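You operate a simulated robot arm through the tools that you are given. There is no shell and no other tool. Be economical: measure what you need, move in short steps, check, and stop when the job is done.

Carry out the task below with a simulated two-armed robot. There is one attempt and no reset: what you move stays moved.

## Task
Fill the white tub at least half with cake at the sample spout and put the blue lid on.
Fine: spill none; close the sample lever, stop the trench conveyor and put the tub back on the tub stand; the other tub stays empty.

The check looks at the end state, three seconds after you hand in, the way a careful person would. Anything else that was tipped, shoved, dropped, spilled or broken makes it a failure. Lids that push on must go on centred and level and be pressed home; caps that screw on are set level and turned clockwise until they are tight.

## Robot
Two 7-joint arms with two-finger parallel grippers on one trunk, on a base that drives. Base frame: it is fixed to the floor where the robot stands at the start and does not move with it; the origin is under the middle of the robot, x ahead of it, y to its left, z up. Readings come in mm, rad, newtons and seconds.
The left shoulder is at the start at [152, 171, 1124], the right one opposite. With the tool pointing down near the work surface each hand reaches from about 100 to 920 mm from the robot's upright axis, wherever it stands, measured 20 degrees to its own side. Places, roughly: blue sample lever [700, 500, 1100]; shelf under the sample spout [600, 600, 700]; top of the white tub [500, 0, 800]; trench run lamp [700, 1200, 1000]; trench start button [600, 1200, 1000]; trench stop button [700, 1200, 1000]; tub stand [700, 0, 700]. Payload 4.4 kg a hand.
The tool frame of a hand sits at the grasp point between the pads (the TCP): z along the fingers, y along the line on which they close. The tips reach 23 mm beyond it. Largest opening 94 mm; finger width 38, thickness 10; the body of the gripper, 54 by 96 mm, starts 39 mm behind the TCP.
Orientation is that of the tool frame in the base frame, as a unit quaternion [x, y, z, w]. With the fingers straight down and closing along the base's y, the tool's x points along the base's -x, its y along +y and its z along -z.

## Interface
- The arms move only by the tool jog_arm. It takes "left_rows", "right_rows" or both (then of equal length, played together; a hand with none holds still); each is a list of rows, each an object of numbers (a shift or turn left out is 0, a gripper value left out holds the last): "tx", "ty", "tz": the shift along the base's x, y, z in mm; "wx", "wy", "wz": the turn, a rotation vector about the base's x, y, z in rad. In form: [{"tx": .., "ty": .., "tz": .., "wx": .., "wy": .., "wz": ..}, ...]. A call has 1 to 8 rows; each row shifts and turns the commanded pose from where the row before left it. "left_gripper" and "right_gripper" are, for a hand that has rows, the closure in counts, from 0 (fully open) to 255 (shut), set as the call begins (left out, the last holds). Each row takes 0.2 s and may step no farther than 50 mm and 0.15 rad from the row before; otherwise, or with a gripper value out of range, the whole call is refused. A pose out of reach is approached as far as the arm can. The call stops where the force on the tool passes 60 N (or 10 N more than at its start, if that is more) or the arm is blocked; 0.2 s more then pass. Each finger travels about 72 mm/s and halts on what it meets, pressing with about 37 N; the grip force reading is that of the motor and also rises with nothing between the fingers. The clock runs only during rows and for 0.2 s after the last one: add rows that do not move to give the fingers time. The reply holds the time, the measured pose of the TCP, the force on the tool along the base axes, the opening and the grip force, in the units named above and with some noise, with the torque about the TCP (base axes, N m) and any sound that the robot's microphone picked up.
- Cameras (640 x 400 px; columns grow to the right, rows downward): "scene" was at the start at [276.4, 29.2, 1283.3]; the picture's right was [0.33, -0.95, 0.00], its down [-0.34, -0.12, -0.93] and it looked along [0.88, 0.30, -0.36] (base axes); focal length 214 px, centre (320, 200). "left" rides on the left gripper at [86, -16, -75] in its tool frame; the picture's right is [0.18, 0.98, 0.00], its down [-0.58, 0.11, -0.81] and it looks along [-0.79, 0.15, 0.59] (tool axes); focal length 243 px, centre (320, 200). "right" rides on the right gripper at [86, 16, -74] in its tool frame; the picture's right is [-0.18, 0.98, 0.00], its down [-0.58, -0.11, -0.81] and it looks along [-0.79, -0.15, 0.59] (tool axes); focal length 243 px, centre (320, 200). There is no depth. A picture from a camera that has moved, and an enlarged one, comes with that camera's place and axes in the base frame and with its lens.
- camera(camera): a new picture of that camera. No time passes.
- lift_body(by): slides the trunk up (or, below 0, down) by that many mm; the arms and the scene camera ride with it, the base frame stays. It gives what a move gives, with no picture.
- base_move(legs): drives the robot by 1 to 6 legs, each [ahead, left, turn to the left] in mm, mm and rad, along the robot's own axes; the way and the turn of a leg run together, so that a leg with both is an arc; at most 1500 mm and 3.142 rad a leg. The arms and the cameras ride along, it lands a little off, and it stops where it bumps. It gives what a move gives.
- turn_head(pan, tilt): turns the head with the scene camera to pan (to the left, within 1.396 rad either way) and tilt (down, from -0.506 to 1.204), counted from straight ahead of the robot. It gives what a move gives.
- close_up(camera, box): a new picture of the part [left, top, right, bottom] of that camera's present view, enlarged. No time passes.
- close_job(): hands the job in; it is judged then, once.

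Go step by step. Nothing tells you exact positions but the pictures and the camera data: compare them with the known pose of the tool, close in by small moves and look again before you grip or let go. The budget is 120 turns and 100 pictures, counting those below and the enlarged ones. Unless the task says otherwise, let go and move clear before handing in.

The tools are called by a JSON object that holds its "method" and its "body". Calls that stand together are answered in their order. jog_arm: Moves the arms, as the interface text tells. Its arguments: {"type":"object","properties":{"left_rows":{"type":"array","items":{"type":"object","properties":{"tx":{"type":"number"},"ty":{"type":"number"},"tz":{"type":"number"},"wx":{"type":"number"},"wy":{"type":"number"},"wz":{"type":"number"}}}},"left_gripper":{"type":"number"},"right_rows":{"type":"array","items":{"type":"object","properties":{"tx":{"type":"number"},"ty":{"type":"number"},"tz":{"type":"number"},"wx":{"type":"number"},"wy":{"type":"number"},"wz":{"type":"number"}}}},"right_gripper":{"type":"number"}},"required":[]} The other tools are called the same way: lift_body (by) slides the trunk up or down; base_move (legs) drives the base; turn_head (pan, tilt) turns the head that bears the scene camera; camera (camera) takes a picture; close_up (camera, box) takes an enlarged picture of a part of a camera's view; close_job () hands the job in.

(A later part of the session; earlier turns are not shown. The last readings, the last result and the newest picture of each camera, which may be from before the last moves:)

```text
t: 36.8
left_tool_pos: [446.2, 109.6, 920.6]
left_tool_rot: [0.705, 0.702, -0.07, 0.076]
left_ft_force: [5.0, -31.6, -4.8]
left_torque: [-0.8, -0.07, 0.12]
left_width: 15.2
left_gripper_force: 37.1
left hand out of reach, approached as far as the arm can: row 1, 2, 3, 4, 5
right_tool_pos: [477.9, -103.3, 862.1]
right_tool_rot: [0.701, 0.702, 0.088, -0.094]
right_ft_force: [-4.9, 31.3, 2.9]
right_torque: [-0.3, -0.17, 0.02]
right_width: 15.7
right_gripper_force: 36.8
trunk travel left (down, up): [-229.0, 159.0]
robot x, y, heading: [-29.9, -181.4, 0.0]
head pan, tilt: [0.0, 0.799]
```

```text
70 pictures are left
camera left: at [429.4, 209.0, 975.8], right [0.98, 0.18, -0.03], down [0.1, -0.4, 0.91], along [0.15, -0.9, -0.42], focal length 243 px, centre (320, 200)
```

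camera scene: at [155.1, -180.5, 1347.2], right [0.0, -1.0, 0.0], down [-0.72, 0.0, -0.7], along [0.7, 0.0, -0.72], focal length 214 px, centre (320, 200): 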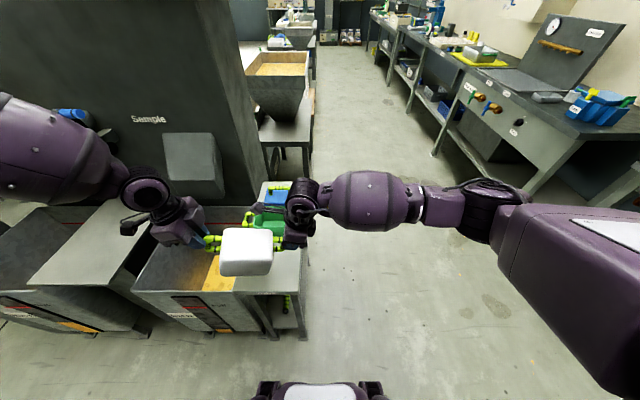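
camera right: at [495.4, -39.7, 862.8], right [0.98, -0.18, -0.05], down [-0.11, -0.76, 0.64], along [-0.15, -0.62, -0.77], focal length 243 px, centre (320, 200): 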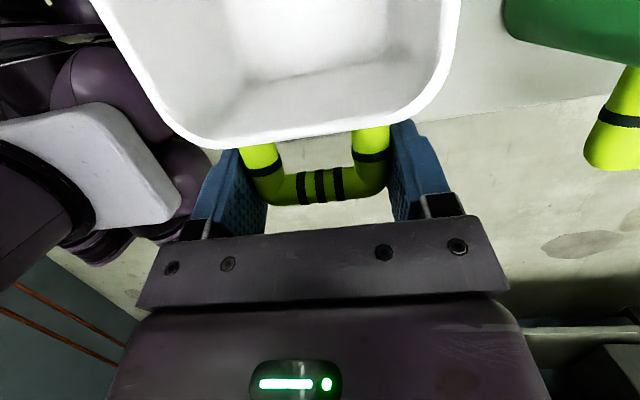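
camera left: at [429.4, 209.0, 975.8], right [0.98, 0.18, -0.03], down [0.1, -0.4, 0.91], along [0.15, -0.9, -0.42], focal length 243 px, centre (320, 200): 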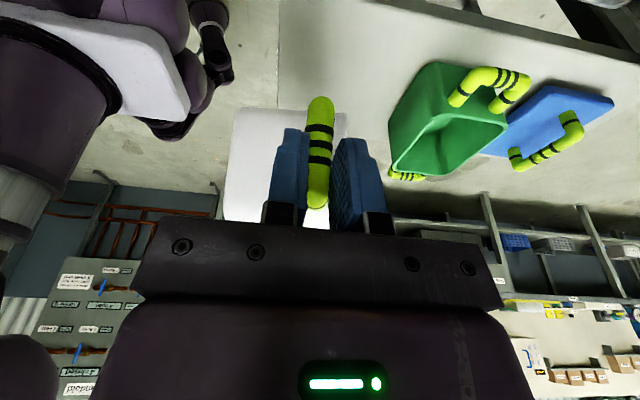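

The left arm could not follow and the tub rolled in the grip: it now hangs on its side, both handles pinched flat, opening toward +x. Pinched this way, pitching the hand to horizontal would set it upright. I release the left and let the right hand carry the empty tub alone.

{"method": "jog_arm", "body": {"left_rows": [{}, {}, {}, {}], "left_gripper": 0}}

{"method": "jog_arm", "body": {"left_rows": [{"tz": 40}, {"tz": 40}, {"ty": 45}, {"ty": 45}, {"ty": 45}, {"ty": 45}]}}

{"method": "camera", "body": {"camera": "scene"}}

{"method": "camera", "body": {"camera": "right"}}

```text
t: 37.8
left_tool_pos: [446.5, 112.3, 921.3]
left_tool_rot: [0.703, 0.704, -0.068, 0.075]
left_ft_force: [-0.1, -0.2, 0.5]
left_torque: [0.03, -0.03, 0.02]
left_width: 93.7
left_gripper_force: 0.1
right_tool_pos: [479.3, -106.5, 860.1]
right_tool_rot: [0.703, 0.7, 0.087, -0.091]
right_ft_force: [0.3, -0.8, -0.9]
right_torque: [-0.15, -0.07, 0.02]
right_width: 15.6
right_gripper_force: 37.1
trunk travel left (down, up): [-229.0, 159.0]
robot x, y, heading: [-30.8, -180.2, 0.002]
head pan, tilt: [0.0, 0.799]
```

```text
t: 39.1
left_tool_pos: [445.4, 293.0, 999.2]
left_tool_rot: [0.704, 0.703, -0.069, 0.073]
left_ft_force: [-0.4, -0.2, 0.4]
left_torque: [-0.02, 0.01, 0.02]
left_width: 94.1
left_gripper_force: 0.1
right_tool_pos: [479.8, -106.7, 861.7]
right_tool_rot: [0.702, 0.701, 0.087, -0.091]
right_ft_force: [-0.3, 0.6, -1.2]
right_torque: [-0.18, -0.07, 0.03]
right_width: 15.4
right_gripper_force: 36.8
trunk travel left (down, up): [-229.0, 159.0]
robot x, y, heading: [-30.3, -181.2, 0.006]
head pan, tilt: [0.0, 0.799]
```

```text
69 pictures are left
camera scene: at [154.9, -180.0, 1347.2], right [0.0, -1.0, 0.0], down [-0.72, 0.0, -0.7], along [0.7, 0.0, -0.72], focal length 214 px, centre (320, 200)
```

scene: 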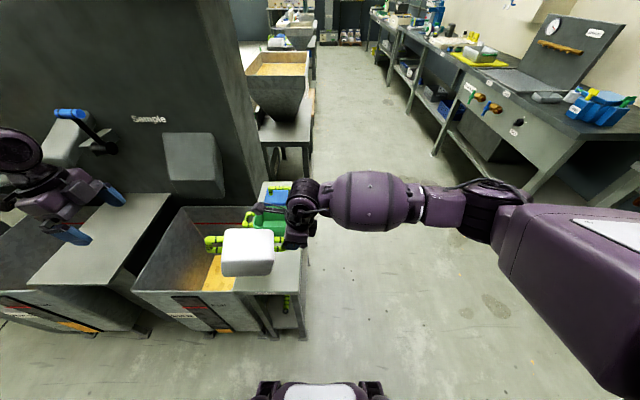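

```text
68 pictures are left
camera right: at [495.6, -39.5, 953.1], right [0.98, -0.18, -0.05], down [-0.11, -0.76, 0.64], along [-0.15, -0.62, -0.77], focal length 243 px, centre (320, 200)
```

right: 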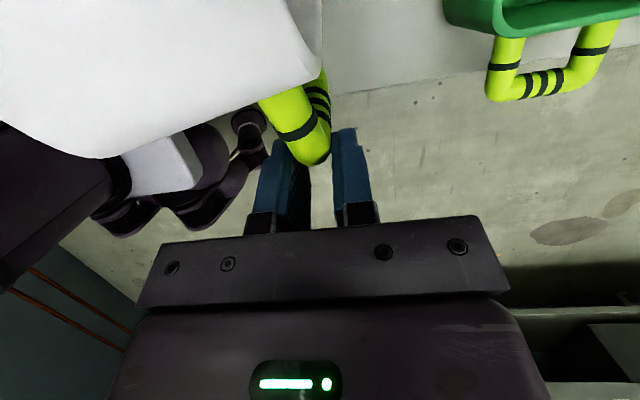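

The tub weighs about 0.2 kg, so one hand is fine. I back the base up and pitch the right hand to horizontal, which should turn the tub upright.

{"method": "base_move", "body": {"legs": [[-200, 0, 0]]}}

{"method": "jog_arm", "body": {"right_rows": [{"tz": 15, "ty": -15, "tx": 15, "wy": -0.14}, {"tz": 15, "ty": -15, "tx": 15, "wy": -0.14}, {"tz": 10, "ty": -15, "tx": 15, "wy": -0.14}, {"ty": -15, "tx": 15, "wy": -0.14}, {"ty": -15, "tx": 15, "wy": -0.14}, {"ty": -15, "tx": 15, "wy": -0.14}, {"ty": -15, "tx": 15, "wy": -0.14}, {"ty": -15, "tx": 15, "wy": -0.14}]}}

{"method": "camera", "body": {"camera": "scene"}}

```text
t: 40.7
left_tool_pos: [246.5, 291.6, 1000.4]
left_tool_rot: [0.704, 0.703, -0.068, 0.074]
left_ft_force: [-0.3, -0.1, 0.4]
left_torque: [-0.01, -0.02, 0.0]
left_width: 94.2
left_gripper_force: 0.0
right_tool_pos: [279.9, -107.0, 860.4]
right_tool_rot: [0.703, 0.7, 0.086, -0.091]
right_ft_force: [-0.3, -0.2, -1.4]
right_torque: [-0.16, -0.08, -0.01]
right_width: 15.2
right_gripper_force: 37.2
trunk travel left (down, up): [-229.0, 159.0]
robot x, y, heading: [-229.2, -178.8, -0.002]
head pan, tilt: [0.0, 0.799]
```

```text
t: 42.5
left_tool_pos: [246.1, 291.7, 999.1]
left_tool_rot: [0.703, 0.704, -0.069, 0.074]
left_ft_force: [0.7, 0.1, -0.4]
left_torque: [0.01, -0.04, -0.01]
left_width: 94.0
left_gripper_force: 0.1
right_tool_pos: [363.8, -190.3, 900.8]
right_tool_rot: [0.618, 0.684, 0.344, 0.179]
right_ft_force: [-0.5, 0.3, -0.9]
right_torque: [-0.16, -0.04, -0.04]
right_width: 15.0
right_gripper_force: 37.3
right hand out of reach, approached as far as the arm can: row 6, 7, 8
trunk travel left (down, up): [-229.0, 159.0]
robot x, y, heading: [-233.6, -183.8, -0.003]
head pan, tilt: [0.0, 0.799]
```

```text
67 pictures are left
camera scene: at [-43.3, -180.8, 1347.2], right [0.0, -1.0, 0.0], down [-0.72, 0.0, -0.7], along [0.7, 0.0, -0.72], focal length 214 px, centre (320, 200)
```

scene: 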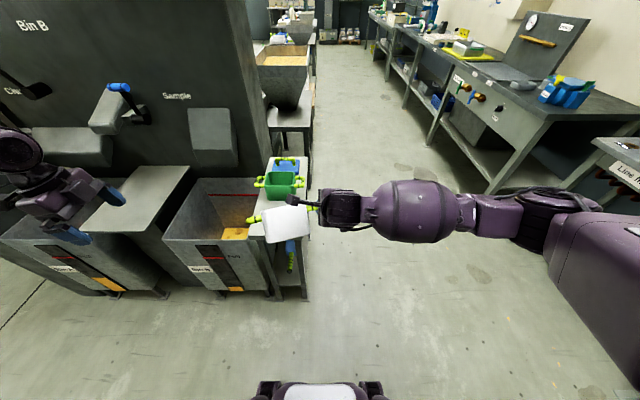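

{"method": "jog_arm", "body": {"right_rows": [{"ty": -40, "tx": 10}, {"ty": -40, "tx": 10}, {"ty": -40, "tx": 10}, {"ty": -40, "tx": 10, "wy": -0.1}, {"ty": -40, "tx": 10, "wy": -0.1}, {"tx": 20, "wy": -0.14}, {"tx": 20, "wy": -0.14}, {"tx": 20, "wy": -0.14}]}}

{"method": "camera", "body": {"camera": "scene"}}

```text
t: 44.3
left_tool_pos: [247.1, 289.9, 999.0]
left_tool_rot: [0.704, 0.704, -0.068, 0.073]
left_ft_force: [0.1, -0.2, -1.3]
left_torque: [0.03, 0.04, 0.02]
left_width: 93.8
left_gripper_force: 0.1
right_tool_pos: [474.5, -390.7, 899.8]
right_tool_rot: [0.484, 0.596, 0.516, 0.38]
right_ft_force: [0.2, -0.7, -1.3]
right_torque: [-0.14, -0.01, -0.03]
right_width: 15.3
right_gripper_force: 37.2
trunk travel left (down, up): [-229.0, 159.0]
robot x, y, heading: [-230.3, -179.7, -0.001]
head pan, tilt: [0.0, 0.799]
```

```text
66 pictures are left
camera scene: at [-43.1, -182.0, 1347.2], right [0.0, -1.0, 0.0], down [-0.72, 0.0, -0.7], along [0.7, 0.0, -0.72], focal length 214 px, centre (320, 200)
```

scene: 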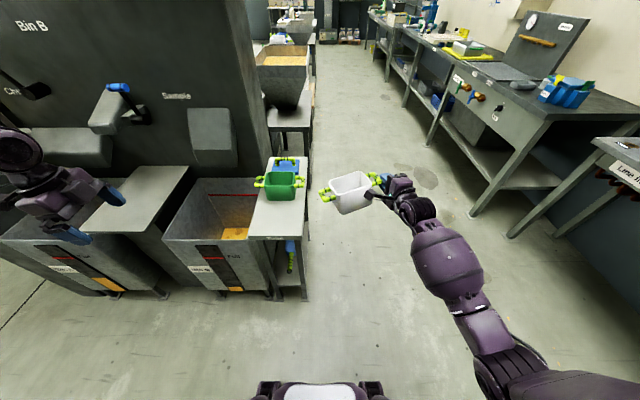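

The tub is nearly upright in the right hand, with the arm pointing naturally forward. I finish levelling it and bring the left hand to a similar forward-pointing pose.

{"method": "jog_arm", "body": {"right_rows": [{"wy": -0.06}, {"wy": -0.06}, {"wy": -0.06}, {}, {}, {}, {}, {}], "left_rows": [{"tx": 10, "ty": -20, "wy": -0.145}, {"tx": 10, "ty": -20, "wy": -0.145}, {"tx": 10, "ty": -20, "wy": -0.145}, {"tx": 10, "ty": -10, "wy": -0.145}, {"tx": 10, "wy": -0.145}, {"tx": 10, "wy": -0.145}, {"tx": 10, "wy": -0.145}, {"tx": 10, "wy": -0.145}]}}

{"method": "jog_arm", "body": {"left_rows": [{"tx": 10, "wy": -0.145}, {"tx": 10, "wy": -0.145}, {"tx": 10, "wy": -0.12}]}}

{"method": "camera", "body": {"camera": "scene"}}

{"method": "camera", "body": {"camera": "right"}}

```text
t: 46.1
left_tool_pos: [326.6, 220.6, 998.9]
left_tool_rot: [0.624, 0.549, 0.328, 0.448]
left_ft_force: [0.5, -0.9, 0.6]
left_torque: [0.0, 0.0, 0.02]
left_width: 94.0
left_gripper_force: 0.0
right_tool_pos: [474.2, -389.6, 900.0]
right_tool_rot: [0.436, 0.56, 0.558, 0.43]
right_ft_force: [-0.2, -0.3, -1.7]
right_torque: [-0.17, 0.0, -0.02]
right_width: 15.2
right_gripper_force: 37.3
trunk travel left (down, up): [-229.0, 159.0]
robot x, y, heading: [-228.1, -176.0, -0.002]
head pan, tilt: [0.0, 0.799]
```

```text
t: 46.9
left_tool_pos: [350.2, 224.9, 1020.4]
left_tool_rot: [0.546, 0.446, 0.448, 0.55]
left_ft_force: [-0.4, -0.1, -0.4]
left_torque: [-0.01, -0.03, 0.04]
left_width: 94.0
left_gripper_force: 0.0
left hand out of reach, approached as far as the arm can: row 3
right_tool_pos: [474.2, -390.1, 901.0]
right_tool_rot: [0.435, 0.56, 0.558, 0.431]
right_ft_force: [0.4, 0.0, -0.4]
right_torque: [-0.17, -0.01, 0.01]
right_width: 15.0
right_gripper_force: 37.1
trunk travel left (down, up): [-229.0, 159.0]
robot x, y, heading: [-228.2, -174.3, 0.001]
head pan, tilt: [0.0, 0.799]
```

```text
65 pictures are left
camera scene: at [-43.8, -180.5, 1347.3], right [0.0, -1.0, 0.0], down [-0.72, 0.0, -0.7], along [0.7, 0.0, -0.72], focal length 214 px, centre (320, 200)
```

scene: 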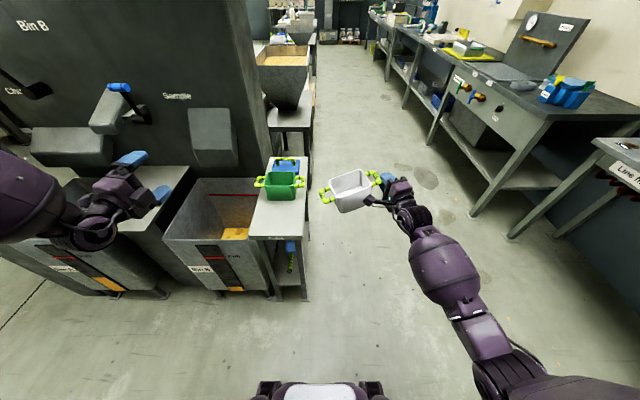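

```text
64 pictures are left
camera right: at [379.2, -322.7, 917.3], right [0.05, -0.18, 0.98], down [-0.64, -0.76, -0.11], along [0.77, -0.62, -0.15], focal length 243 px, centre (320, 200)
```

right: 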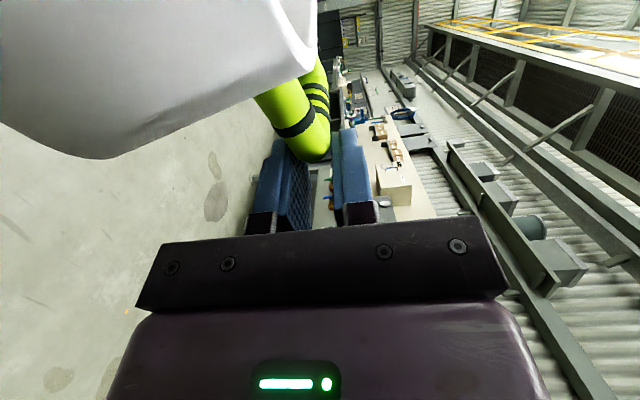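

The tub's yaw in the hand is off by about 0.4 rad (left handle nearer the robot). I turn the hand to align it and look again, larger.

{"method": "jog_arm", "body": {"right_rows": [{"wz": -0.13}, {"wz": -0.13}, {"wz": -0.12}]}}

{"method": "close_up", "body": {"camera": "scene", "box": [290, 140, 440, 234]}}

```text
t: 47.9
left_tool_pos: [352.0, 224.0, 1020.2]
left_tool_rot: [0.546, 0.445, 0.449, 0.55]
left_ft_force: [-0.1, 0.1, 0.7]
left_torque: [-0.04, 0.0, 0.0]
left_width: 94.0
left_gripper_force: 0.1
right_tool_pos: [483.7, -371.1, 924.0]
right_tool_rot: [0.436, 0.531, 0.464, 0.559]
right_ft_force: [-0.3, 1.0, -1.5]
right_torque: [-0.12, 0.05, 0.01]
right_width: 15.5
right_gripper_force: 37.2
trunk travel left (down, up): [-229.0, 159.0]
robot x, y, heading: [-229.8, -181.7, -0.004]
head pan, tilt: [0.0, 0.799]
stopped in row 3 (right hand): the arm was blocked; the commanded pose is now the measured one
```

```text
4.26 times, centred on (365, 187) of scene
camera zoom: at [-43.3, -181.3, 1347.2], right [0.0, -1.0, 0.0], down [-0.72, 0.0, -0.7], along [0.7, 0.0, -0.72], focal length 913 px, centre (128, 255)
```

zoom: 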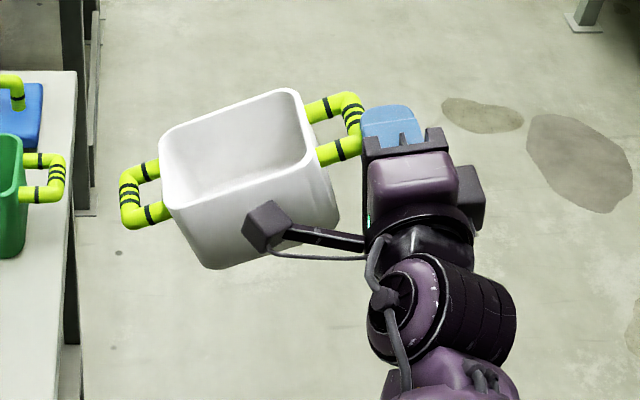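

The wrist limit rolled the hand a little. I undo that (partly back in yaw) and will align with the base heading instead.

{"method": "jog_arm", "body": {"right_rows": [{"tx": -3, "ty": -6, "tz": -7, "wx": 0.06, "wz": 0.06}, {"tx": -3, "ty": -6, "tz": -7, "wx": 0.06, "wz": 0.06}, {"tx": -3, "ty": -6, "tz": -7, "wx": 0.07, "wz": 0.03}]}}

{"method": "close_up", "body": {"camera": "scene", "box": [290, 140, 440, 234]}}

```text
t: 48.7
left_tool_pos: [351.1, 224.3, 1019.9]
left_tool_rot: [0.546, 0.445, 0.449, 0.549]
left_ft_force: [0.7, 0.1, -0.2]
left_torque: [-0.01, -0.01, 0.03]
left_width: 94.1
left_gripper_force: 0.0
right_tool_pos: [471.7, -390.6, 902.3]
right_tool_rot: [0.447, 0.513, 0.554, 0.478]
right_ft_force: [-0.6, -0.2, -1.7]
right_torque: [-0.18, 0.06, 0.0]
right_width: 15.3
right_gripper_force: 36.8
trunk travel left (down, up): [-229.0, 159.0]
robot x, y, heading: [-231.1, -180.8, 0.001]
head pan, tilt: [0.0, 0.799]
```

```text
4.26 times, centred on (365, 187) of scene
camera zoom: at [-43.3, -181.5, 1347.2], right [0.0, -1.0, 0.0], down [-0.72, 0.0, -0.7], along [0.7, 0.0, -0.72], focal length 913 px, centre (128, 255)
```

zoom: 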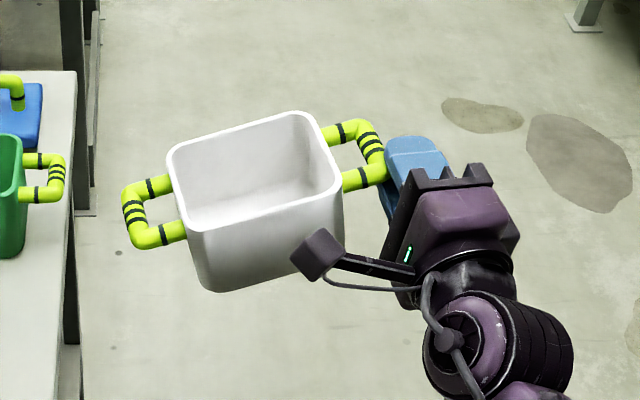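

The tub is level with about 0.34 rad yaw, centre (465, -275). I pull the left arm back and up, then drive left to bring the tub in front of the sample shelf, still raised.

{"method": "jog_arm", "body": {"right_rows": [{"wy": 0.035}, {"wy": 0.035}, {"tz": 10}, {"tz": 10}, {}], "left_rows": [{"tx": -25, "tz": 30}, {"tx": -25, "tz": 30}, {"tx": -25, "tz": 30}, {"tx": -25, "tz": 30}, {"tz": 30}]}}

{"method": "base_move", "body": {"legs": [[0, 820, 0]]}}

{"method": "camera", "body": {"camera": "scene"}}

```text
t: 49.9
left_tool_pos: [252.3, 223.1, 1171.7]
left_tool_rot: [0.546, 0.446, 0.448, 0.55]
left_ft_force: [0.2, -0.3, -0.1]
left_torque: [0.02, 0.03, -0.01]
left_width: 93.9
left_gripper_force: 0.0
right_tool_pos: [474.2, -388.7, 922.5]
right_tool_rot: [0.467, 0.53, 0.538, 0.46]
right_ft_force: [1.0, 0.3, -2.1]
right_torque: [-0.16, -0.02, 0.03]
right_width: 15.4
right_gripper_force: 37.1
trunk travel left (down, up): [-229.0, 159.0]
robot x, y, heading: [-227.1, -179.1, 0.0]
head pan, tilt: [0.0, 0.799]
```

```text
t: 57.4
left_tool_pos: [253.6, 1040.6, 1170.7]
left_tool_rot: [0.547, 0.443, 0.448, 0.551]
left_ft_force: [-1.2, 0.4, -0.3]
left_torque: [-0.01, -0.04, -0.03]
left_width: 93.9
left_gripper_force: 0.0
right_tool_pos: [473.0, 427.2, 923.2]
right_tool_rot: [0.466, 0.53, 0.538, 0.461]
right_ft_force: [0.8, -0.2, -1.5]
right_torque: [-0.13, 0.01, 0.02]
right_width: 15.1
right_gripper_force: 37.6
trunk travel left (down, up): [-229.0, 159.0]
robot x, y, heading: [-227.9, 638.6, -0.001]
head pan, tilt: [0.0, 0.799]
```

```text
61 pictures are left
camera scene: at [-42.6, 635.8, 1347.2], right [0.0, -1.0, 0.0], down [-0.72, 0.0, -0.7], along [0.7, 0.0, -0.72], focal length 214 px, centre (320, 200)
```

scene: 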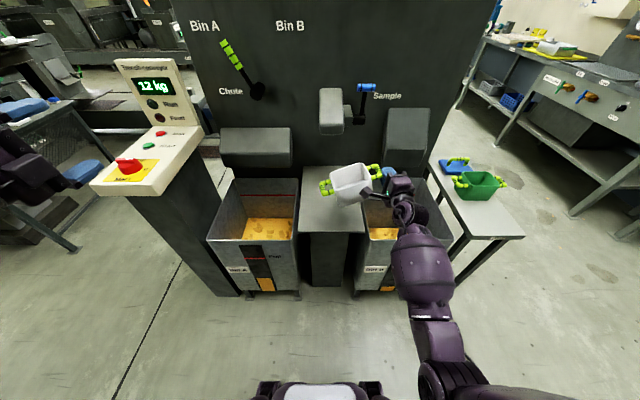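

I can see the whole station: the spout tip is over the shelf near (687, 596, 950), the chute lever points to Bin A, and the run lamp is dark. I tuck the left arm further and lower the tub below the spout height.

{"method": "jog_arm", "body": {"right_rows": [{"ty": 8, "tz": -25}, {"ty": 8, "tz": -25}, {"ty": 8, "tz": -25}, {"ty": 8, "tz": -25}, {"ty": 8, "tz": -10}, {"ty": 8}], "left_rows": [{"ty": -30, "tz": 20}, {"ty": -30, "tz": 20}, {"ty": -30, "tz": 20}, {"ty": -30, "tz": 20}, {"ty": -30}, {"ty": -30}]}}

{"method": "camera", "body": {"camera": "scene"}}

```text
t: 58.8
left_tool_pos: [273.2, 929.1, 1236.7]
left_tool_rot: [0.547, 0.444, 0.448, 0.551]
left_ft_force: [-0.7, 0.1, 0.0]
left_torque: [0.02, -0.02, -0.03]
left_width: 94.1
left_gripper_force: 0.0
left hand out of reach, approached as far as the arm can: row 3, 4, 5, 6
right_tool_pos: [473.4, 474.6, 812.0]
right_tool_rot: [0.467, 0.53, 0.537, 0.461]
right_ft_force: [0.1, 1.0, -1.0]
right_torque: [-0.15, 0.0, -0.01]
right_width: 15.4
right_gripper_force: 36.7
trunk travel left (down, up): [-229.0, 159.0]
robot x, y, heading: [-232.0, 633.1, -0.001]
head pan, tilt: [0.0, 0.799]
```

```text
60 pictures are left
camera scene: at [-42.7, 636.2, 1347.2], right [0.0, -1.0, 0.0], down [-0.72, 0.0, -0.7], along [0.7, 0.0, -0.72], focal length 214 px, centre (320, 200)
```

scene: 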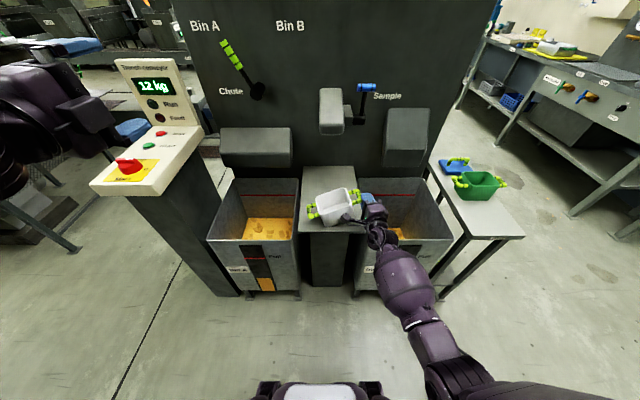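

{"method": "base_move", "body": {"legs": [[150, 0, 0]]}}

{"method": "close_up", "body": {"camera": "scene", "box": [240, 60, 440, 260]}}

```text
t: 60.2
left_tool_pos: [423.6, 929.0, 1236.1]
left_tool_rot: [0.547, 0.445, 0.447, 0.55]
left_ft_force: [0.5, -0.4, -0.6]
left_torque: [0.0, 0.02, 0.0]
left_width: 94.0
left_gripper_force: 0.0
right_tool_pos: [623.6, 476.0, 812.5]
right_tool_rot: [0.466, 0.531, 0.537, 0.461]
right_ft_force: [-0.2, -0.7, -1.5]
right_torque: [-0.12, -0.02, 0.0]
right_width: 15.4
right_gripper_force: 36.8
trunk travel left (down, up): [-229.0, 159.0]
robot x, y, heading: [-74.5, 640.0, -0.0]
head pan, tilt: [0.0, 0.799]
```

```text
2.00 times, centred on (340, 160) of scene
camera zoom: at [107.5, 635.8, 1347.0], right [0.0, -1.0, 0.0], down [-0.72, 0.0, -0.7], along [0.7, 0.0, -0.72], focal length 429 px, centre (280, 280)
```

zoom: 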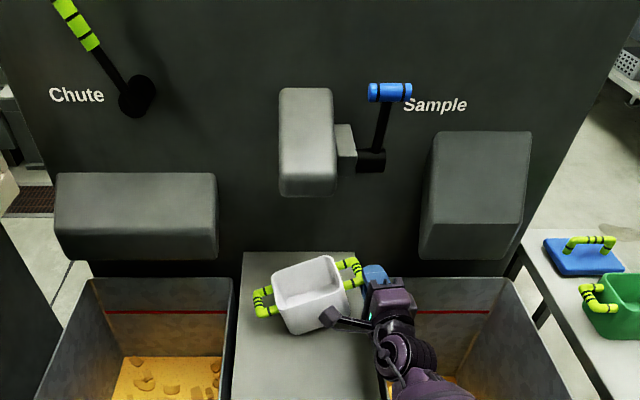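

Tub centre is at about (616, 587), 70 mm short of the drop point. I drive forward 70 mm and then lower to touch down.

{"method": "base_move", "body": {"legs": [[70, 0, 0]]}}

{"method": "jog_arm", "body": {"right_rows": [{"tz": -15}, {"tz": -10}]}}

{"method": "close_up", "body": {"camera": "scene", "box": [240, 60, 440, 260]}}

```text
t: 61.2
left_tool_pos: [492.1, 930.0, 1236.5]
left_tool_rot: [0.548, 0.445, 0.448, 0.549]
left_ft_force: [-0.3, 0.5, 0.4]
left_torque: [-0.03, -0.02, 0.01]
left_width: 94.0
left_gripper_force: 0.0
right_tool_pos: [692.9, 474.8, 811.4]
right_tool_rot: [0.466, 0.531, 0.538, 0.46]
right_ft_force: [1.6, 0.2, -0.8]
right_torque: [-0.13, 0.02, -0.01]
right_width: 15.4
right_gripper_force: 37.3
trunk travel left (down, up): [-229.0, 159.0]
robot x, y, heading: [-15.4, 634.8, 0.003]
head pan, tilt: [0.0, 0.799]
```

```text
t: 61.8
left_tool_pos: [490.2, 929.5, 1237.4]
left_tool_rot: [0.546, 0.445, 0.448, 0.55]
left_ft_force: [-0.3, -0.7, 0.1]
left_torque: [0.02, -0.02, -0.03]
left_width: 94.1
left_gripper_force: 0.1
right_tool_pos: [692.4, 476.5, 787.3]
right_tool_rot: [0.466, 0.531, 0.537, 0.461]
right_ft_force: [0.5, -0.6, 0.7]
right_torque: [0.12, 0.04, -0.07]
right_width: 15.4
right_gripper_force: 37.5
trunk travel left (down, up): [-229.0, 159.0]
robot x, y, heading: [-8.6, 634.3, -0.0]
head pan, tilt: [0.0, 0.799]
```

```text
2.00 times, centred on (340, 160) of scene
camera zoom: at [175.5, 635.6, 1347.2], right [0.0, -1.0, 0.0], down [-0.72, 0.0, -0.7], along [0.7, 0.0, -0.72], focal length 429 px, centre (280, 280)
```

zoom: 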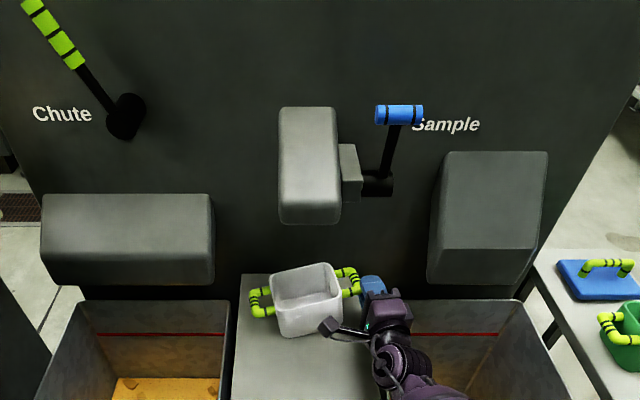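

The tub appears to have touched down, centred about (689, 590) with the spout tip's lower front edge near (663, 593, 964). I check the outlet from the other cameras.

{"method": "camera", "body": {"camera": "right"}}

{"method": "camera", "body": {"camera": "left"}}

```text
57 pictures are left
camera right: at [605.4, 551.5, 803.7], right [0.03, -0.2, 0.98], down [-0.72, -0.69, -0.12], along [0.7, -0.7, -0.16], focal length 243 px, centre (320, 200)
```

right: 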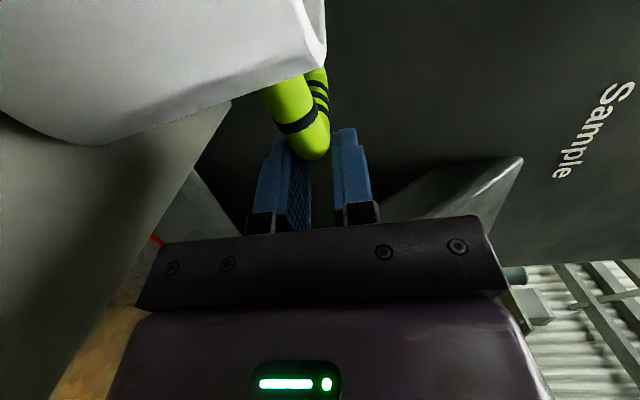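

```text
56 pictures are left
camera left: at [436.2, 1028.7, 1220.0], right [0.03, 0.18, 0.98], down [-0.91, -0.41, 0.1], along [0.42, -0.9, 0.15], focal length 243 px, centre (320, 200)
```

left: 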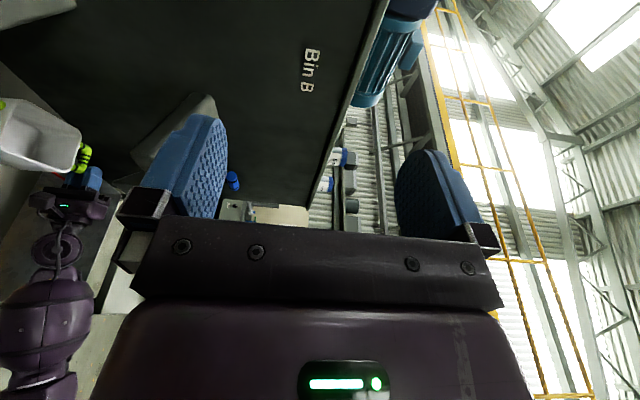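

{"method": "jog_arm", "body": {"right_rows": [{"tz": -4}, {"tz": -4}]}}

{"method": "jog_arm", "body": {"right_rows": [{"tz": -4}, {"tz": -4}]}}

```text
t: 62.4
left_tool_pos: [491.1, 929.5, 1236.9]
left_tool_rot: [0.547, 0.445, 0.448, 0.55]
left_ft_force: [0.1, 0.5, -0.3]
left_torque: [0.04, 0.0, 0.02]
left_width: 94.1
left_gripper_force: 0.2
right_tool_pos: [692.9, 475.9, 780.0]
right_tool_rot: [0.467, 0.53, 0.538, 0.46]
right_ft_force: [0.7, -0.9, 1.5]
right_torque: [0.21, -0.05, -0.09]
right_width: 15.2
right_gripper_force: 36.9
trunk travel left (down, up): [-229.0, 159.0]
robot x, y, heading: [-7.6, 637.6, -0.003]
head pan, tilt: [0.0, 0.799]
```

```text
t: 63.0
left_tool_pos: [490.7, 930.2, 1236.6]
left_tool_rot: [0.546, 0.445, 0.448, 0.55]
left_ft_force: [-0.3, 0.8, -0.3]
left_torque: [0.01, 0.0, 0.0]
left_width: 93.9
left_gripper_force: 0.0
right_tool_pos: [692.1, 475.6, 770.2]
right_tool_rot: [0.466, 0.531, 0.538, 0.461]
right_ft_force: [-0.2, -0.1, 0.7]
right_torque: [0.12, 0.04, -0.02]
right_width: 15.3
right_gripper_force: 36.1
trunk travel left (down, up): [-229.0, 159.0]
robot x, y, heading: [-8.6, 634.4, 0.0]
head pan, tilt: [0.0, 0.799]
```

{"method": "jog_arm", "body": {"right_rows": [{"tz": -2}, {}]}}

{"method": "close_up", "body": {"camera": "scene", "box": [265, 150, 385, 230]}}

```text
t: 63.6
left_tool_pos: [490.2, 930.0, 1237.3]
left_tool_rot: [0.547, 0.445, 0.448, 0.55]
left_ft_force: [0.0, -0.3, -0.4]
left_torque: [0.01, 0.01, -0.02]
left_width: 93.8
left_gripper_force: 0.0
right_tool_pos: [690.9, 474.8, 768.2]
right_tool_rot: [0.467, 0.531, 0.537, 0.46]
right_ft_force: [-0.1, -0.6, -1.0]
right_torque: [0.11, 0.01, -0.04]
right_width: 15.3
right_gripper_force: 37.3
trunk travel left (down, up): [-229.0, 159.0]
robot x, y, heading: [-10.7, 638.4, -0.002]
head pan, tilt: [0.0, 0.799]
```

```text
5.00 times, centred on (325, 190) of scene
camera zoom: at [175.6, 635.8, 1347.2], right [0.0, -1.0, 0.0], down [-0.72, 0.0, -0.7], along [0.7, 0.0, -0.72], focal length 1072 px, centre (295, 250)
```

zoom: 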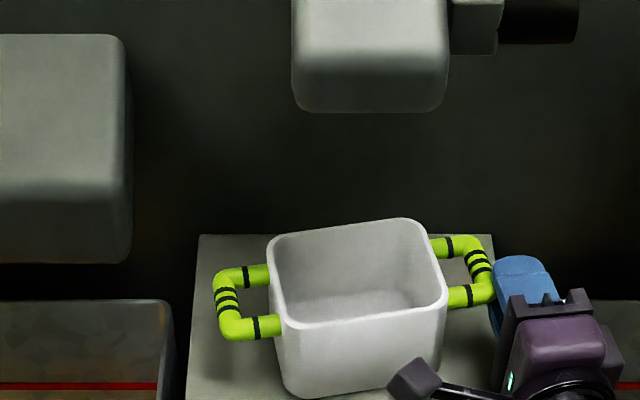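

The tub rests on the shelf, centred (695, 591), right under the hood whose nose is at x≈662. I open the right hand and back out.

{"method": "jog_arm", "body": {"right_rows": [{}, {}, {}, {}], "right_gripper": 0}}

{"method": "jog_arm", "body": {"right_rows": [{"tx": -30, "ty": -4}, {"tx": -30, "ty": -4}, {"tx": -40, "ty": -5}, {"tx": -40, "ty": -5}, {"tz": 30}, {"tz": 30}]}}

{"method": "camera", "body": {"camera": "scene"}}

{"method": "camera", "body": {"camera": "right"}}

```text
t: 64.6
left_tool_pos: [490.0, 930.2, 1237.1]
left_tool_rot: [0.546, 0.444, 0.449, 0.55]
left_ft_force: [-0.5, 0.1, 0.5]
left_torque: [0.0, 0.0, 0.02]
left_width: 94.0
left_gripper_force: 0.0
right_tool_pos: [692.5, 475.9, 770.4]
right_tool_rot: [0.466, 0.531, 0.537, 0.461]
right_ft_force: [0.5, -0.3, -0.5]
right_torque: [0.0, 0.04, -0.01]
right_width: 93.6
right_gripper_force: 0.1
trunk travel left (down, up): [-229.0, 159.0]
robot x, y, heading: [-7.6, 634.7, 0.0]
head pan, tilt: [0.0, 0.799]
```

```text
t: 66.0
left_tool_pos: [490.6, 929.5, 1237.6]
left_tool_rot: [0.546, 0.445, 0.448, 0.551]
left_ft_force: [0.4, 0.2, 0.0]
left_torque: [0.03, 0.02, -0.06]
left_width: 94.0
left_gripper_force: 0.0
right_tool_pos: [552.1, 458.0, 830.7]
right_tool_rot: [0.466, 0.531, 0.537, 0.46]
right_ft_force: [-0.5, 0.9, -0.2]
right_torque: [0.04, 0.03, -0.02]
right_width: 93.9
right_gripper_force: 0.0
trunk travel left (down, up): [-229.0, 159.0]
robot x, y, heading: [-14.0, 632.7, -0.001]
head pan, tilt: [0.0, 0.799]
```

```text
54 pictures are left
camera scene: at [175.3, 636.1, 1347.3], right [0.0, -1.0, 0.0], down [-0.72, 0.0, -0.7], along [0.7, 0.0, -0.72], focal length 214 px, centre (320, 200)
```

scene: 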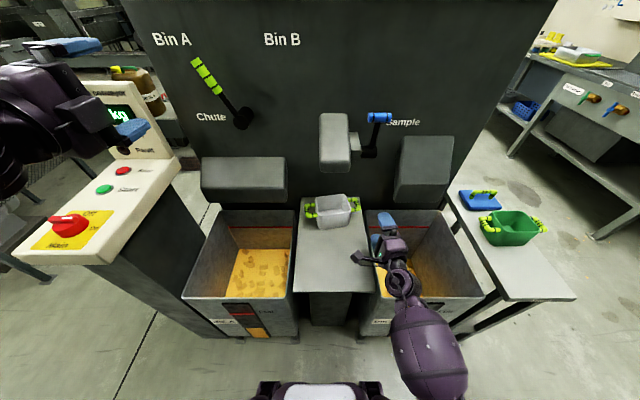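

```text
53 pictures are left
camera right: at [465.1, 533.4, 845.9], right [0.03, -0.19, 0.98], down [-0.72, -0.69, -0.12], along [0.7, -0.7, -0.16], focal length 243 px, centre (320, 200)
```

right: 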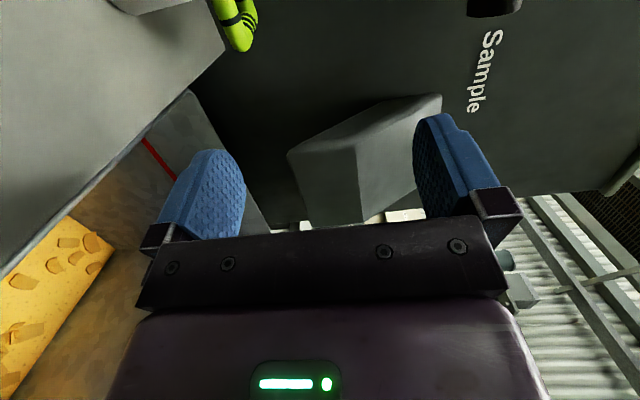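

Tub stands alone under the spout. I zoom in on the sample lever and the desk for labels before touching anything.

{"method": "close_up", "body": {"camera": "scene", "box": [310, 95, 430, 170]}}

{"method": "close_up", "body": {"camera": "scene", "box": [20, 80, 190, 260]}}

```text
5.33 times, centred on (370, 132) of scene
camera zoom: at [175.3, 636.1, 1347.3], right [0.0, -1.0, 0.0], down [-0.72, 0.0, -0.7], along [0.7, 0.0, -0.72], focal length 1144 px, centre (53, 560)
```

zoom: 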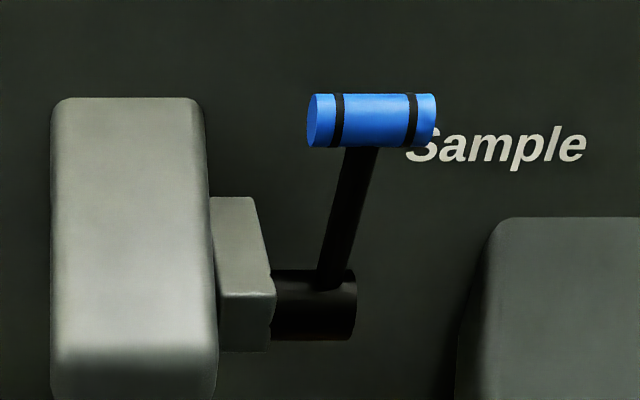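

```text
2.22 times, centred on (105, 170) of scene
camera zoom: at [175.3, 636.1, 1347.3], right [0.0, -1.0, 0.0], down [-0.72, 0.0, -0.7], along [0.7, 0.0, -0.72], focal length 477 px, centre (798, 267)
```

zoom: 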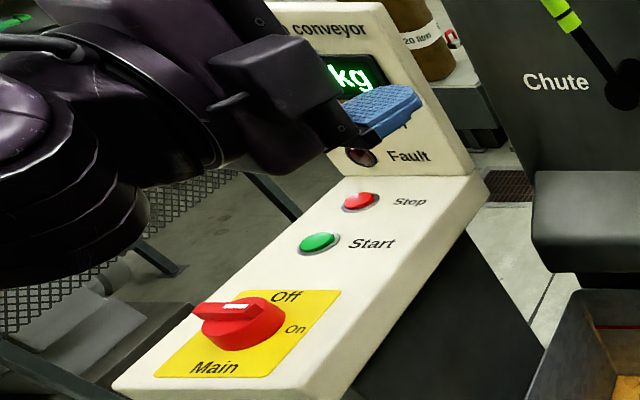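

The lever pivots about y (pulls toward the robot). I check the Main switch position more closely.

{"method": "turn_head", "body": {"pan": 0.8, "tilt": 0.7}}

{"method": "camera", "body": {"camera": "scene"}}

```text
t: 67.1
left_tool_pos: [490.9, 929.6, 1238.8]
left_tool_rot: [0.546, 0.445, 0.448, 0.55]
left_ft_force: [0.8, 0.0, -0.5]
left_torque: [0.0, 0.02, 0.01]
left_width: 94.3
left_gripper_force: 0.1
right_tool_pos: [552.9, 457.0, 828.4]
right_tool_rot: [0.467, 0.53, 0.537, 0.461]
right_ft_force: [0.5, -0.2, 0.1]
right_torque: [0.03, 0.01, -0.03]
right_width: 93.9
right_gripper_force: 0.1
trunk travel left (down, up): [-229.0, 159.0]
robot x, y, heading: [-8.3, 637.5, 0.004]
head pan, tilt: [0.799, 0.7]
```

```text
50 pictures are left
camera scene: at [154.2, 696.6, 1355.4], right [0.72, -0.7, 0.0], down [-0.45, -0.46, -0.76], along [0.53, 0.55, -0.64], focal length 214 px, centre (320, 200)
```

scene: 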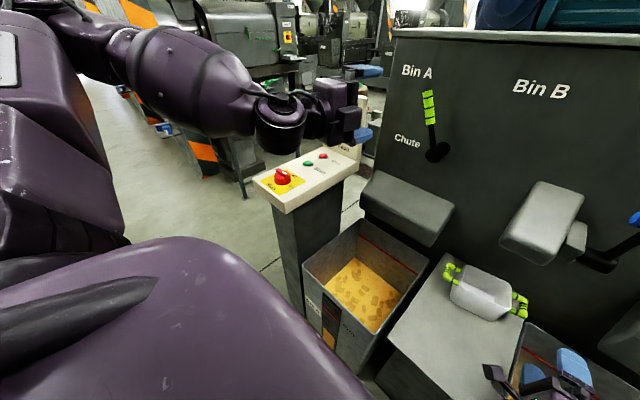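

{"method": "close_up", "body": {"camera": "scene", "box": [245, 145, 345, 208]}}

```text
6.35 times, centred on (295, 176) of scene
camera zoom: at [154.2, 696.6, 1355.4], right [0.72, -0.7, 0.0], down [-0.45, -0.46, -0.76], along [0.53, 0.55, -0.64], focal length 1362 px, centre (479, 349)
```

zoom: 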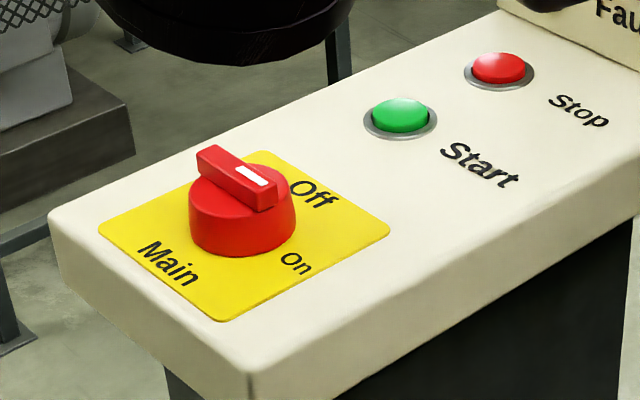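

Main is On, and triangulation gives Start ≈ (594, 1209, 958), Stop ≈ (672, 1210, 958). I turn the left hand to point down above Start, with fingers closed, and move the right hand toward the lever knob at (712, 485, 1101), staying short of it.

{"method": "jog_arm", "body": {"left_rows": [{"tx": 5, "ty": 30, "wy": 0.143}, {"tx": 5, "ty": 30, "wy": 0.143}, {"tx": 5, "ty": 30, "wy": 0.143}, {"tx": 5, "ty": 30, "wy": 0.143}, {"tx": 5, "ty": 30, "wy": 0.143}, {"tx": 5, "ty": 30, "wy": 0.143}, {"tx": 5, "ty": 30, "wy": 0.143}, {"tx": 5, "ty": 30, "wy": 0.143}], "left_gripper": 255, "right_rows": [{"ty": 4, "tz": 35}, {"ty": 4, "tz": 35}, {"ty": 4, "tz": 35}, {"ty": 4, "tz": 35}, {"ty": 4, "tz": 35}, {"ty": 4, "tz": 35}, {"ty": 3, "tz": 35}, {"tz": 27}]}}

{"method": "jog_arm", "body": {"left_rows": [{"tx": 20, "ty": 15, "wy": 0.143}, {"tx": 20, "ty": 15, "wy": 0.143}, {"tx": 20, "ty": 10, "wy": 0.143}, {"tz": -25}, {"tz": -25}]}}

{"method": "camera", "body": {"camera": "scene"}}

{"method": "camera", "body": {"camera": "left"}}

```text
t: 68.6
left_tool_pos: [521.4, 1108.6, 1236.7]
left_tool_rot: [0.682, 0.632, 0.183, 0.318]
left_ft_force: [0.0, 0.7, -0.3]
left_torque: [0.03, -0.03, 0.04]
left_width: 0.2
left_gripper_force: 37.3
right_tool_pos: [550.2, 452.3, 1021.0]
right_tool_rot: [0.419, 0.581, 0.493, 0.494]
right_ft_force: [-0.4, 0.1, -0.2]
right_torque: [-0.02, -0.01, -0.01]
right_width: 94.1
right_gripper_force: 0.1
right hand out of reach, approached as far as the arm can: row 6, 7
trunk travel left (down, up): [-229.0, 159.0]
robot x, y, heading: [-10.6, 635.4, 0.002]
head pan, tilt: [0.799, 0.7]
stopped in row 7 (right hand): the arm was blocked; the commanded pose is now the measured one
```

```text
t: 69.8
left_tool_pos: [581.4, 1149.8, 1185.6]
left_tool_rot: [0.706, 0.685, 0.033, 0.175]
left_ft_force: [-0.3, 0.0, -0.7]
left_torque: [0.02, 0.03, 0.03]
left_width: 0.1
left_gripper_force: 37.2
right_tool_pos: [549.5, 451.9, 1020.7]
right_tool_rot: [0.419, 0.581, 0.493, 0.494]
right_ft_force: [-0.1, 0.2, -1.0]
right_torque: [0.0, 0.0, 0.01]
right_width: 93.8
right_gripper_force: 0.0
trunk travel left (down, up): [-229.0, 159.0]
robot x, y, heading: [-10.2, 637.0, -0.004]
head pan, tilt: [0.799, 0.7]
```

```text
48 pictures are left
camera scene: at [155.0, 696.6, 1355.3], right [0.72, -0.7, 0.0], down [-0.45, -0.46, -0.76], along [0.53, 0.55, -0.64], focal length 214 px, centre (320, 200)
```

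scene: 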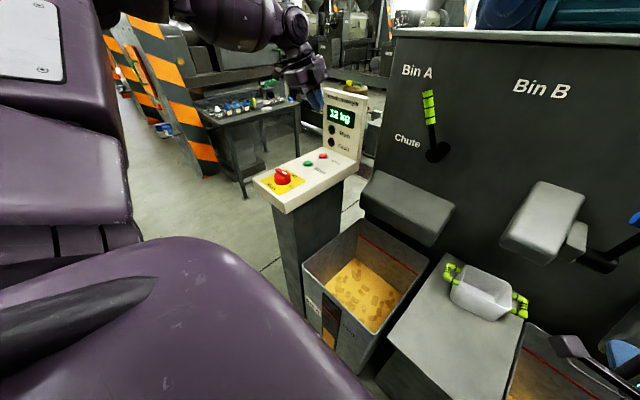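

```text
47 pictures are left
camera left: at [550.3, 1248.4, 1233.1], right [0.95, 0.18, 0.25], down [-0.16, -0.41, 0.9], along [0.27, -0.9, -0.36], focal length 243 px, centre (320, 200)
```

left: 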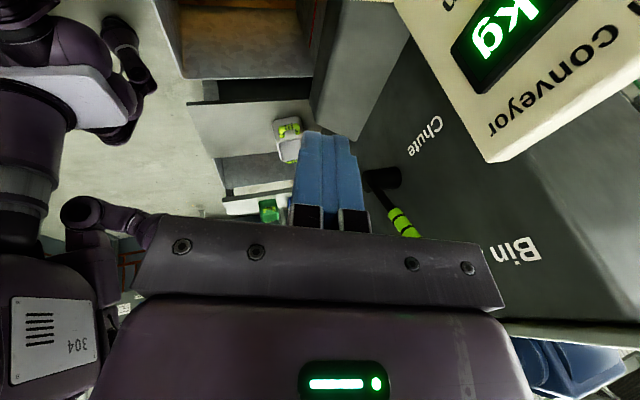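

Left needs a little more pitch; the right wrist hit a limit pointing straight forward, so I pitch the right hand about 45° down for the lever.

{"method": "jog_arm", "body": {"left_rows": [{"ty": 15, "tx": 3, "tz": -10, "wy": 0.1}, {"ty": 15, "tx": 3, "tz": -15, "wy": 0.1}, {"ty": 15, "tx": 3, "tz": -20, "wy": 0.09}, {"ty": 14, "tx": 4, "tz": -20, "wx": 0.1}, {"tz": -20, "wx": 0.1}, {"tz": -20}, {"tz": -10}, {"tz": -10}], "right_rows": [{"tz": 10, "tx": -5, "wx": 0.05, "wy": 0.1}, {"tz": 15, "tx": -5, "wx": 0.05, "wy": 0.1}, {"tz": 15, "wx": 0.06, "wy": 0.1}, {"tz": 20, "wy": 0.1}, {"tz": 25, "ty": 5, "wy": 0.1}, {"tz": 25, "ty": 5, "wy": 0.1}, {"tz": 25, "ty": 10, "wy": 0.1}, {"tz": 25, "ty": 10, "wy": 0.1}]}}

{"method": "camera", "body": {"camera": "scene"}}

{"method": "camera", "body": {"camera": "right"}}

```text
t: 70.3
left_tool_pos: [585.4, 1168.6, 1172.7]
left_tool_rot: [0.707, 0.695, -0.014, 0.129]
left_ft_force: [0.5, 0.5, 0.5]
left_torque: [0.03, -0.01, -0.04]
left_width: 0.0
left_gripper_force: 36.7
right_tool_pos: [542.8, 423.5, 1028.6]
right_tool_rot: [0.401, 0.652, 0.43, 0.478]
right_ft_force: [0.1, -0.9, 0.3]
right_torque: [-0.02, 0.02, 0.0]
right_width: 93.9
right_gripper_force: 0.1
right hand out of reach, approached as far as the arm can: row 2
trunk travel left (down, up): [-229.0, 159.0]
robot x, y, heading: [-10.5, 634.0, -0.005]
head pan, tilt: [0.799, 0.7]
stopped in row 2 (right hand): the arm was blocked; the commanded pose is now the measured one
```

```text
46 pictures are left
camera scene: at [154.2, 696.1, 1355.4], right [0.72, -0.7, 0.0], down [-0.45, -0.46, -0.77], along [0.53, 0.55, -0.64], focal length 214 px, centre (320, 200)
```

scene: 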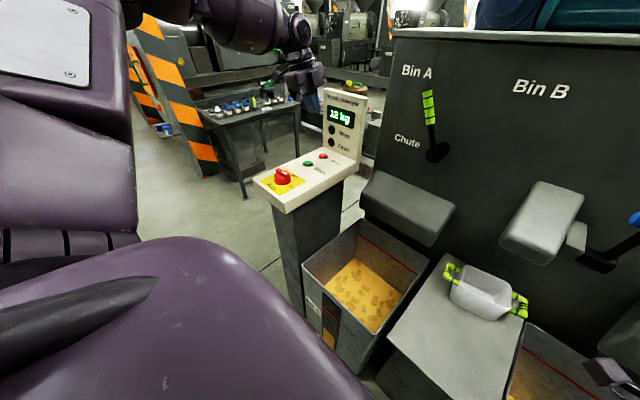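

```text
45 pictures are left
camera right: at [452.1, 497.2, 1031.5], right [0.15, 0.13, 0.98], down [-0.67, -0.72, 0.2], along [0.73, -0.68, -0.02], focal length 243 px, centre (320, 200)
```

right: 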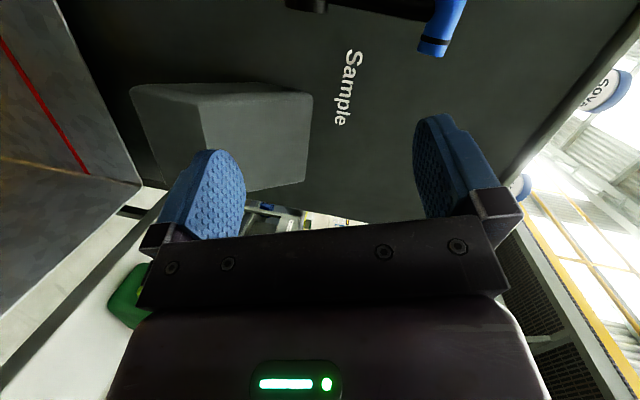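

The right wrist is stuck at a limit; I back it off lower and outward before pitching it down.

{"method": "jog_arm", "body": {"right_rows": [{"tx": -20, "ty": -20, "tz": -30}, {"tx": -20, "ty": -20, "tz": -30}, {"tx": -10, "ty": -30, "tz": -20, "wx": 0.1}, {"ty": -30, "wx": 0.1, "wy": 0.05}, {"ty": -10, "wy": 0.12}, {"wy": 0.12}, {"wy": 0.12}, {"wy": 0.12}]}}

{"method": "jog_arm", "body": {"left_rows": [{"ty": 10, "tx": 2, "tz": -15, "wy": 0.1}, {"ty": 10, "tx": 2, "tz": -15, "wy": 0.1}, {"ty": 10, "tx": 2, "tz": -20, "wx": 0.1}, {"ty": 10, "tx": 3, "tz": -20, "wx": 0.1}, {"tz": -20}, {"tz": -20}]}}

```text
t: 72.1
left_tool_pos: [584.8, 1170.1, 1171.7]
left_tool_rot: [0.706, 0.696, -0.014, 0.129]
left_ft_force: [-0.1, -0.7, 0.0]
left_torque: [0.0, -0.01, 0.01]
left_width: 0.0
left_gripper_force: 36.7
right_tool_pos: [491.6, 314.5, 948.4]
right_tool_rot: [0.561, 0.699, 0.359, 0.261]
right_ft_force: [-0.1, 0.5, -0.2]
right_torque: [0.03, 0.03, -0.01]
right_width: 93.7
right_gripper_force: 0.2
trunk travel left (down, up): [-229.0, 159.0]
robot x, y, heading: [-8.0, 636.3, 0.005]
head pan, tilt: [0.799, 0.7]
```

```text
t: 73.5
left_tool_pos: [595.1, 1209.4, 1060.1]
left_tool_rot: [0.704, 0.71, -0.015, -0.012]
left_ft_force: [-0.1, -0.2, -0.3]
left_torque: [-0.02, 0.02, -0.04]
left_width: 0.0
left_gripper_force: 37.1
right_tool_pos: [491.3, 314.4, 947.6]
right_tool_rot: [0.561, 0.699, 0.359, 0.261]
right_ft_force: [0.2, -0.2, -1.0]
right_torque: [0.02, -0.02, 0.01]
right_width: 94.0
right_gripper_force: 0.1
trunk travel left (down, up): [-229.0, 159.0]
robot x, y, heading: [-13.3, 638.4, -0.003]
head pan, tilt: [0.799, 0.7]
```

Left hand is ready above Start. Now the right hand goes up to a stand-off 100 mm from the knob, along its own pointing direction.

{"method": "jog_arm", "body": {"right_rows": [{"tx": 8, "ty": 15, "tz": 30}, {"tx": 8, "ty": 15, "tz": 30}, {"tx": 16, "ty": 20, "tz": 30}, {"tx": 20, "ty": 20, "tz": 30}, {"tx": 22, "ty": 20, "tz": 30}, {"tx": 22, "ty": 20, "tz": 30}, {"tx": 22, "ty": 20, "tz": 20}, {"tx": 22, "ty": 20, "tz": 14}]}}

{"method": "turn_head", "body": {"pan": 0.3, "tilt": 0.7}}

{"method": "camera", "body": {"camera": "scene"}}

{"method": "camera", "body": {"camera": "right"}}

```text
t: 75.3
left_tool_pos: [594.6, 1209.3, 1059.5]
left_tool_rot: [0.704, 0.71, -0.014, -0.011]
left_ft_force: [-1.2, 1.5, -0.4]
left_torque: [-0.04, 0.0, 0.0]
left_width: 0.0
left_gripper_force: 36.9
right_tool_pos: [633.4, 465.3, 1162.2]
right_tool_rot: [0.561, 0.699, 0.36, 0.261]
right_ft_force: [-0.7, 0.2, 0.2]
right_torque: [-0.01, -0.02, -0.05]
right_width: 93.7
right_gripper_force: 0.1
trunk travel left (down, up): [-229.0, 159.0]
robot x, y, heading: [-11.9, 637.8, -0.001]
head pan, tilt: [0.799, 0.7]
```

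```text
t: 76.2
left_tool_pos: [593.5, 1208.9, 1060.6]
left_tool_rot: [0.704, 0.71, -0.015, -0.012]
left_ft_force: [-0.4, 0.3, 0.1]
left_torque: [-0.02, 0.0, -0.01]
left_width: 0.0
left_gripper_force: 37.3
right_tool_pos: [632.5, 464.8, 1160.9]
right_tool_rot: [0.56, 0.699, 0.36, 0.261]
right_ft_force: [-0.7, -0.9, 0.0]
right_torque: [0.02, 0.02, 0.02]
right_width: 94.2
right_gripper_force: 0.0
trunk travel left (down, up): [-229.0, 159.0]
robot x, y, heading: [-7.5, 639.0, -0.001]
head pan, tilt: [0.3, 0.7]
```

```text
44 pictures are left
camera scene: at [176.0, 660.9, 1355.5], right [0.3, -0.96, 0.0], down [-0.62, -0.19, -0.76], along [0.73, 0.23, -0.64], focal length 214 px, centre (320, 200)
```

scene: 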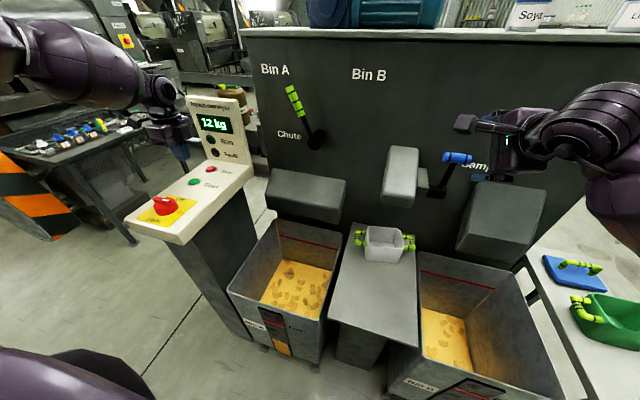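

```text
43 pictures are left
camera right: at [564.0, 535.3, 1222.5], right [0.63, -0.07, 0.78], down [-0.55, -0.75, 0.38], along [0.55, -0.66, -0.51], focal length 243 px, centre (320, 200)
```

right: 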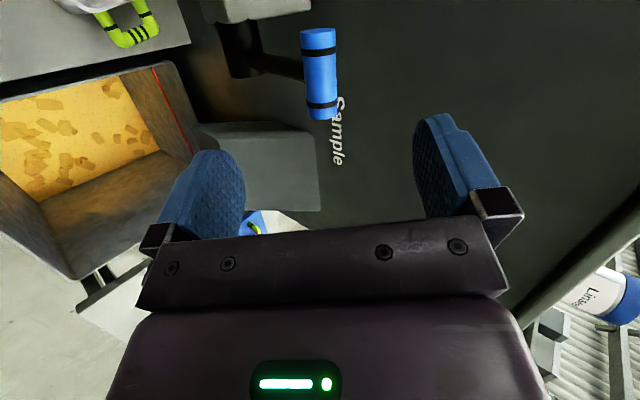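

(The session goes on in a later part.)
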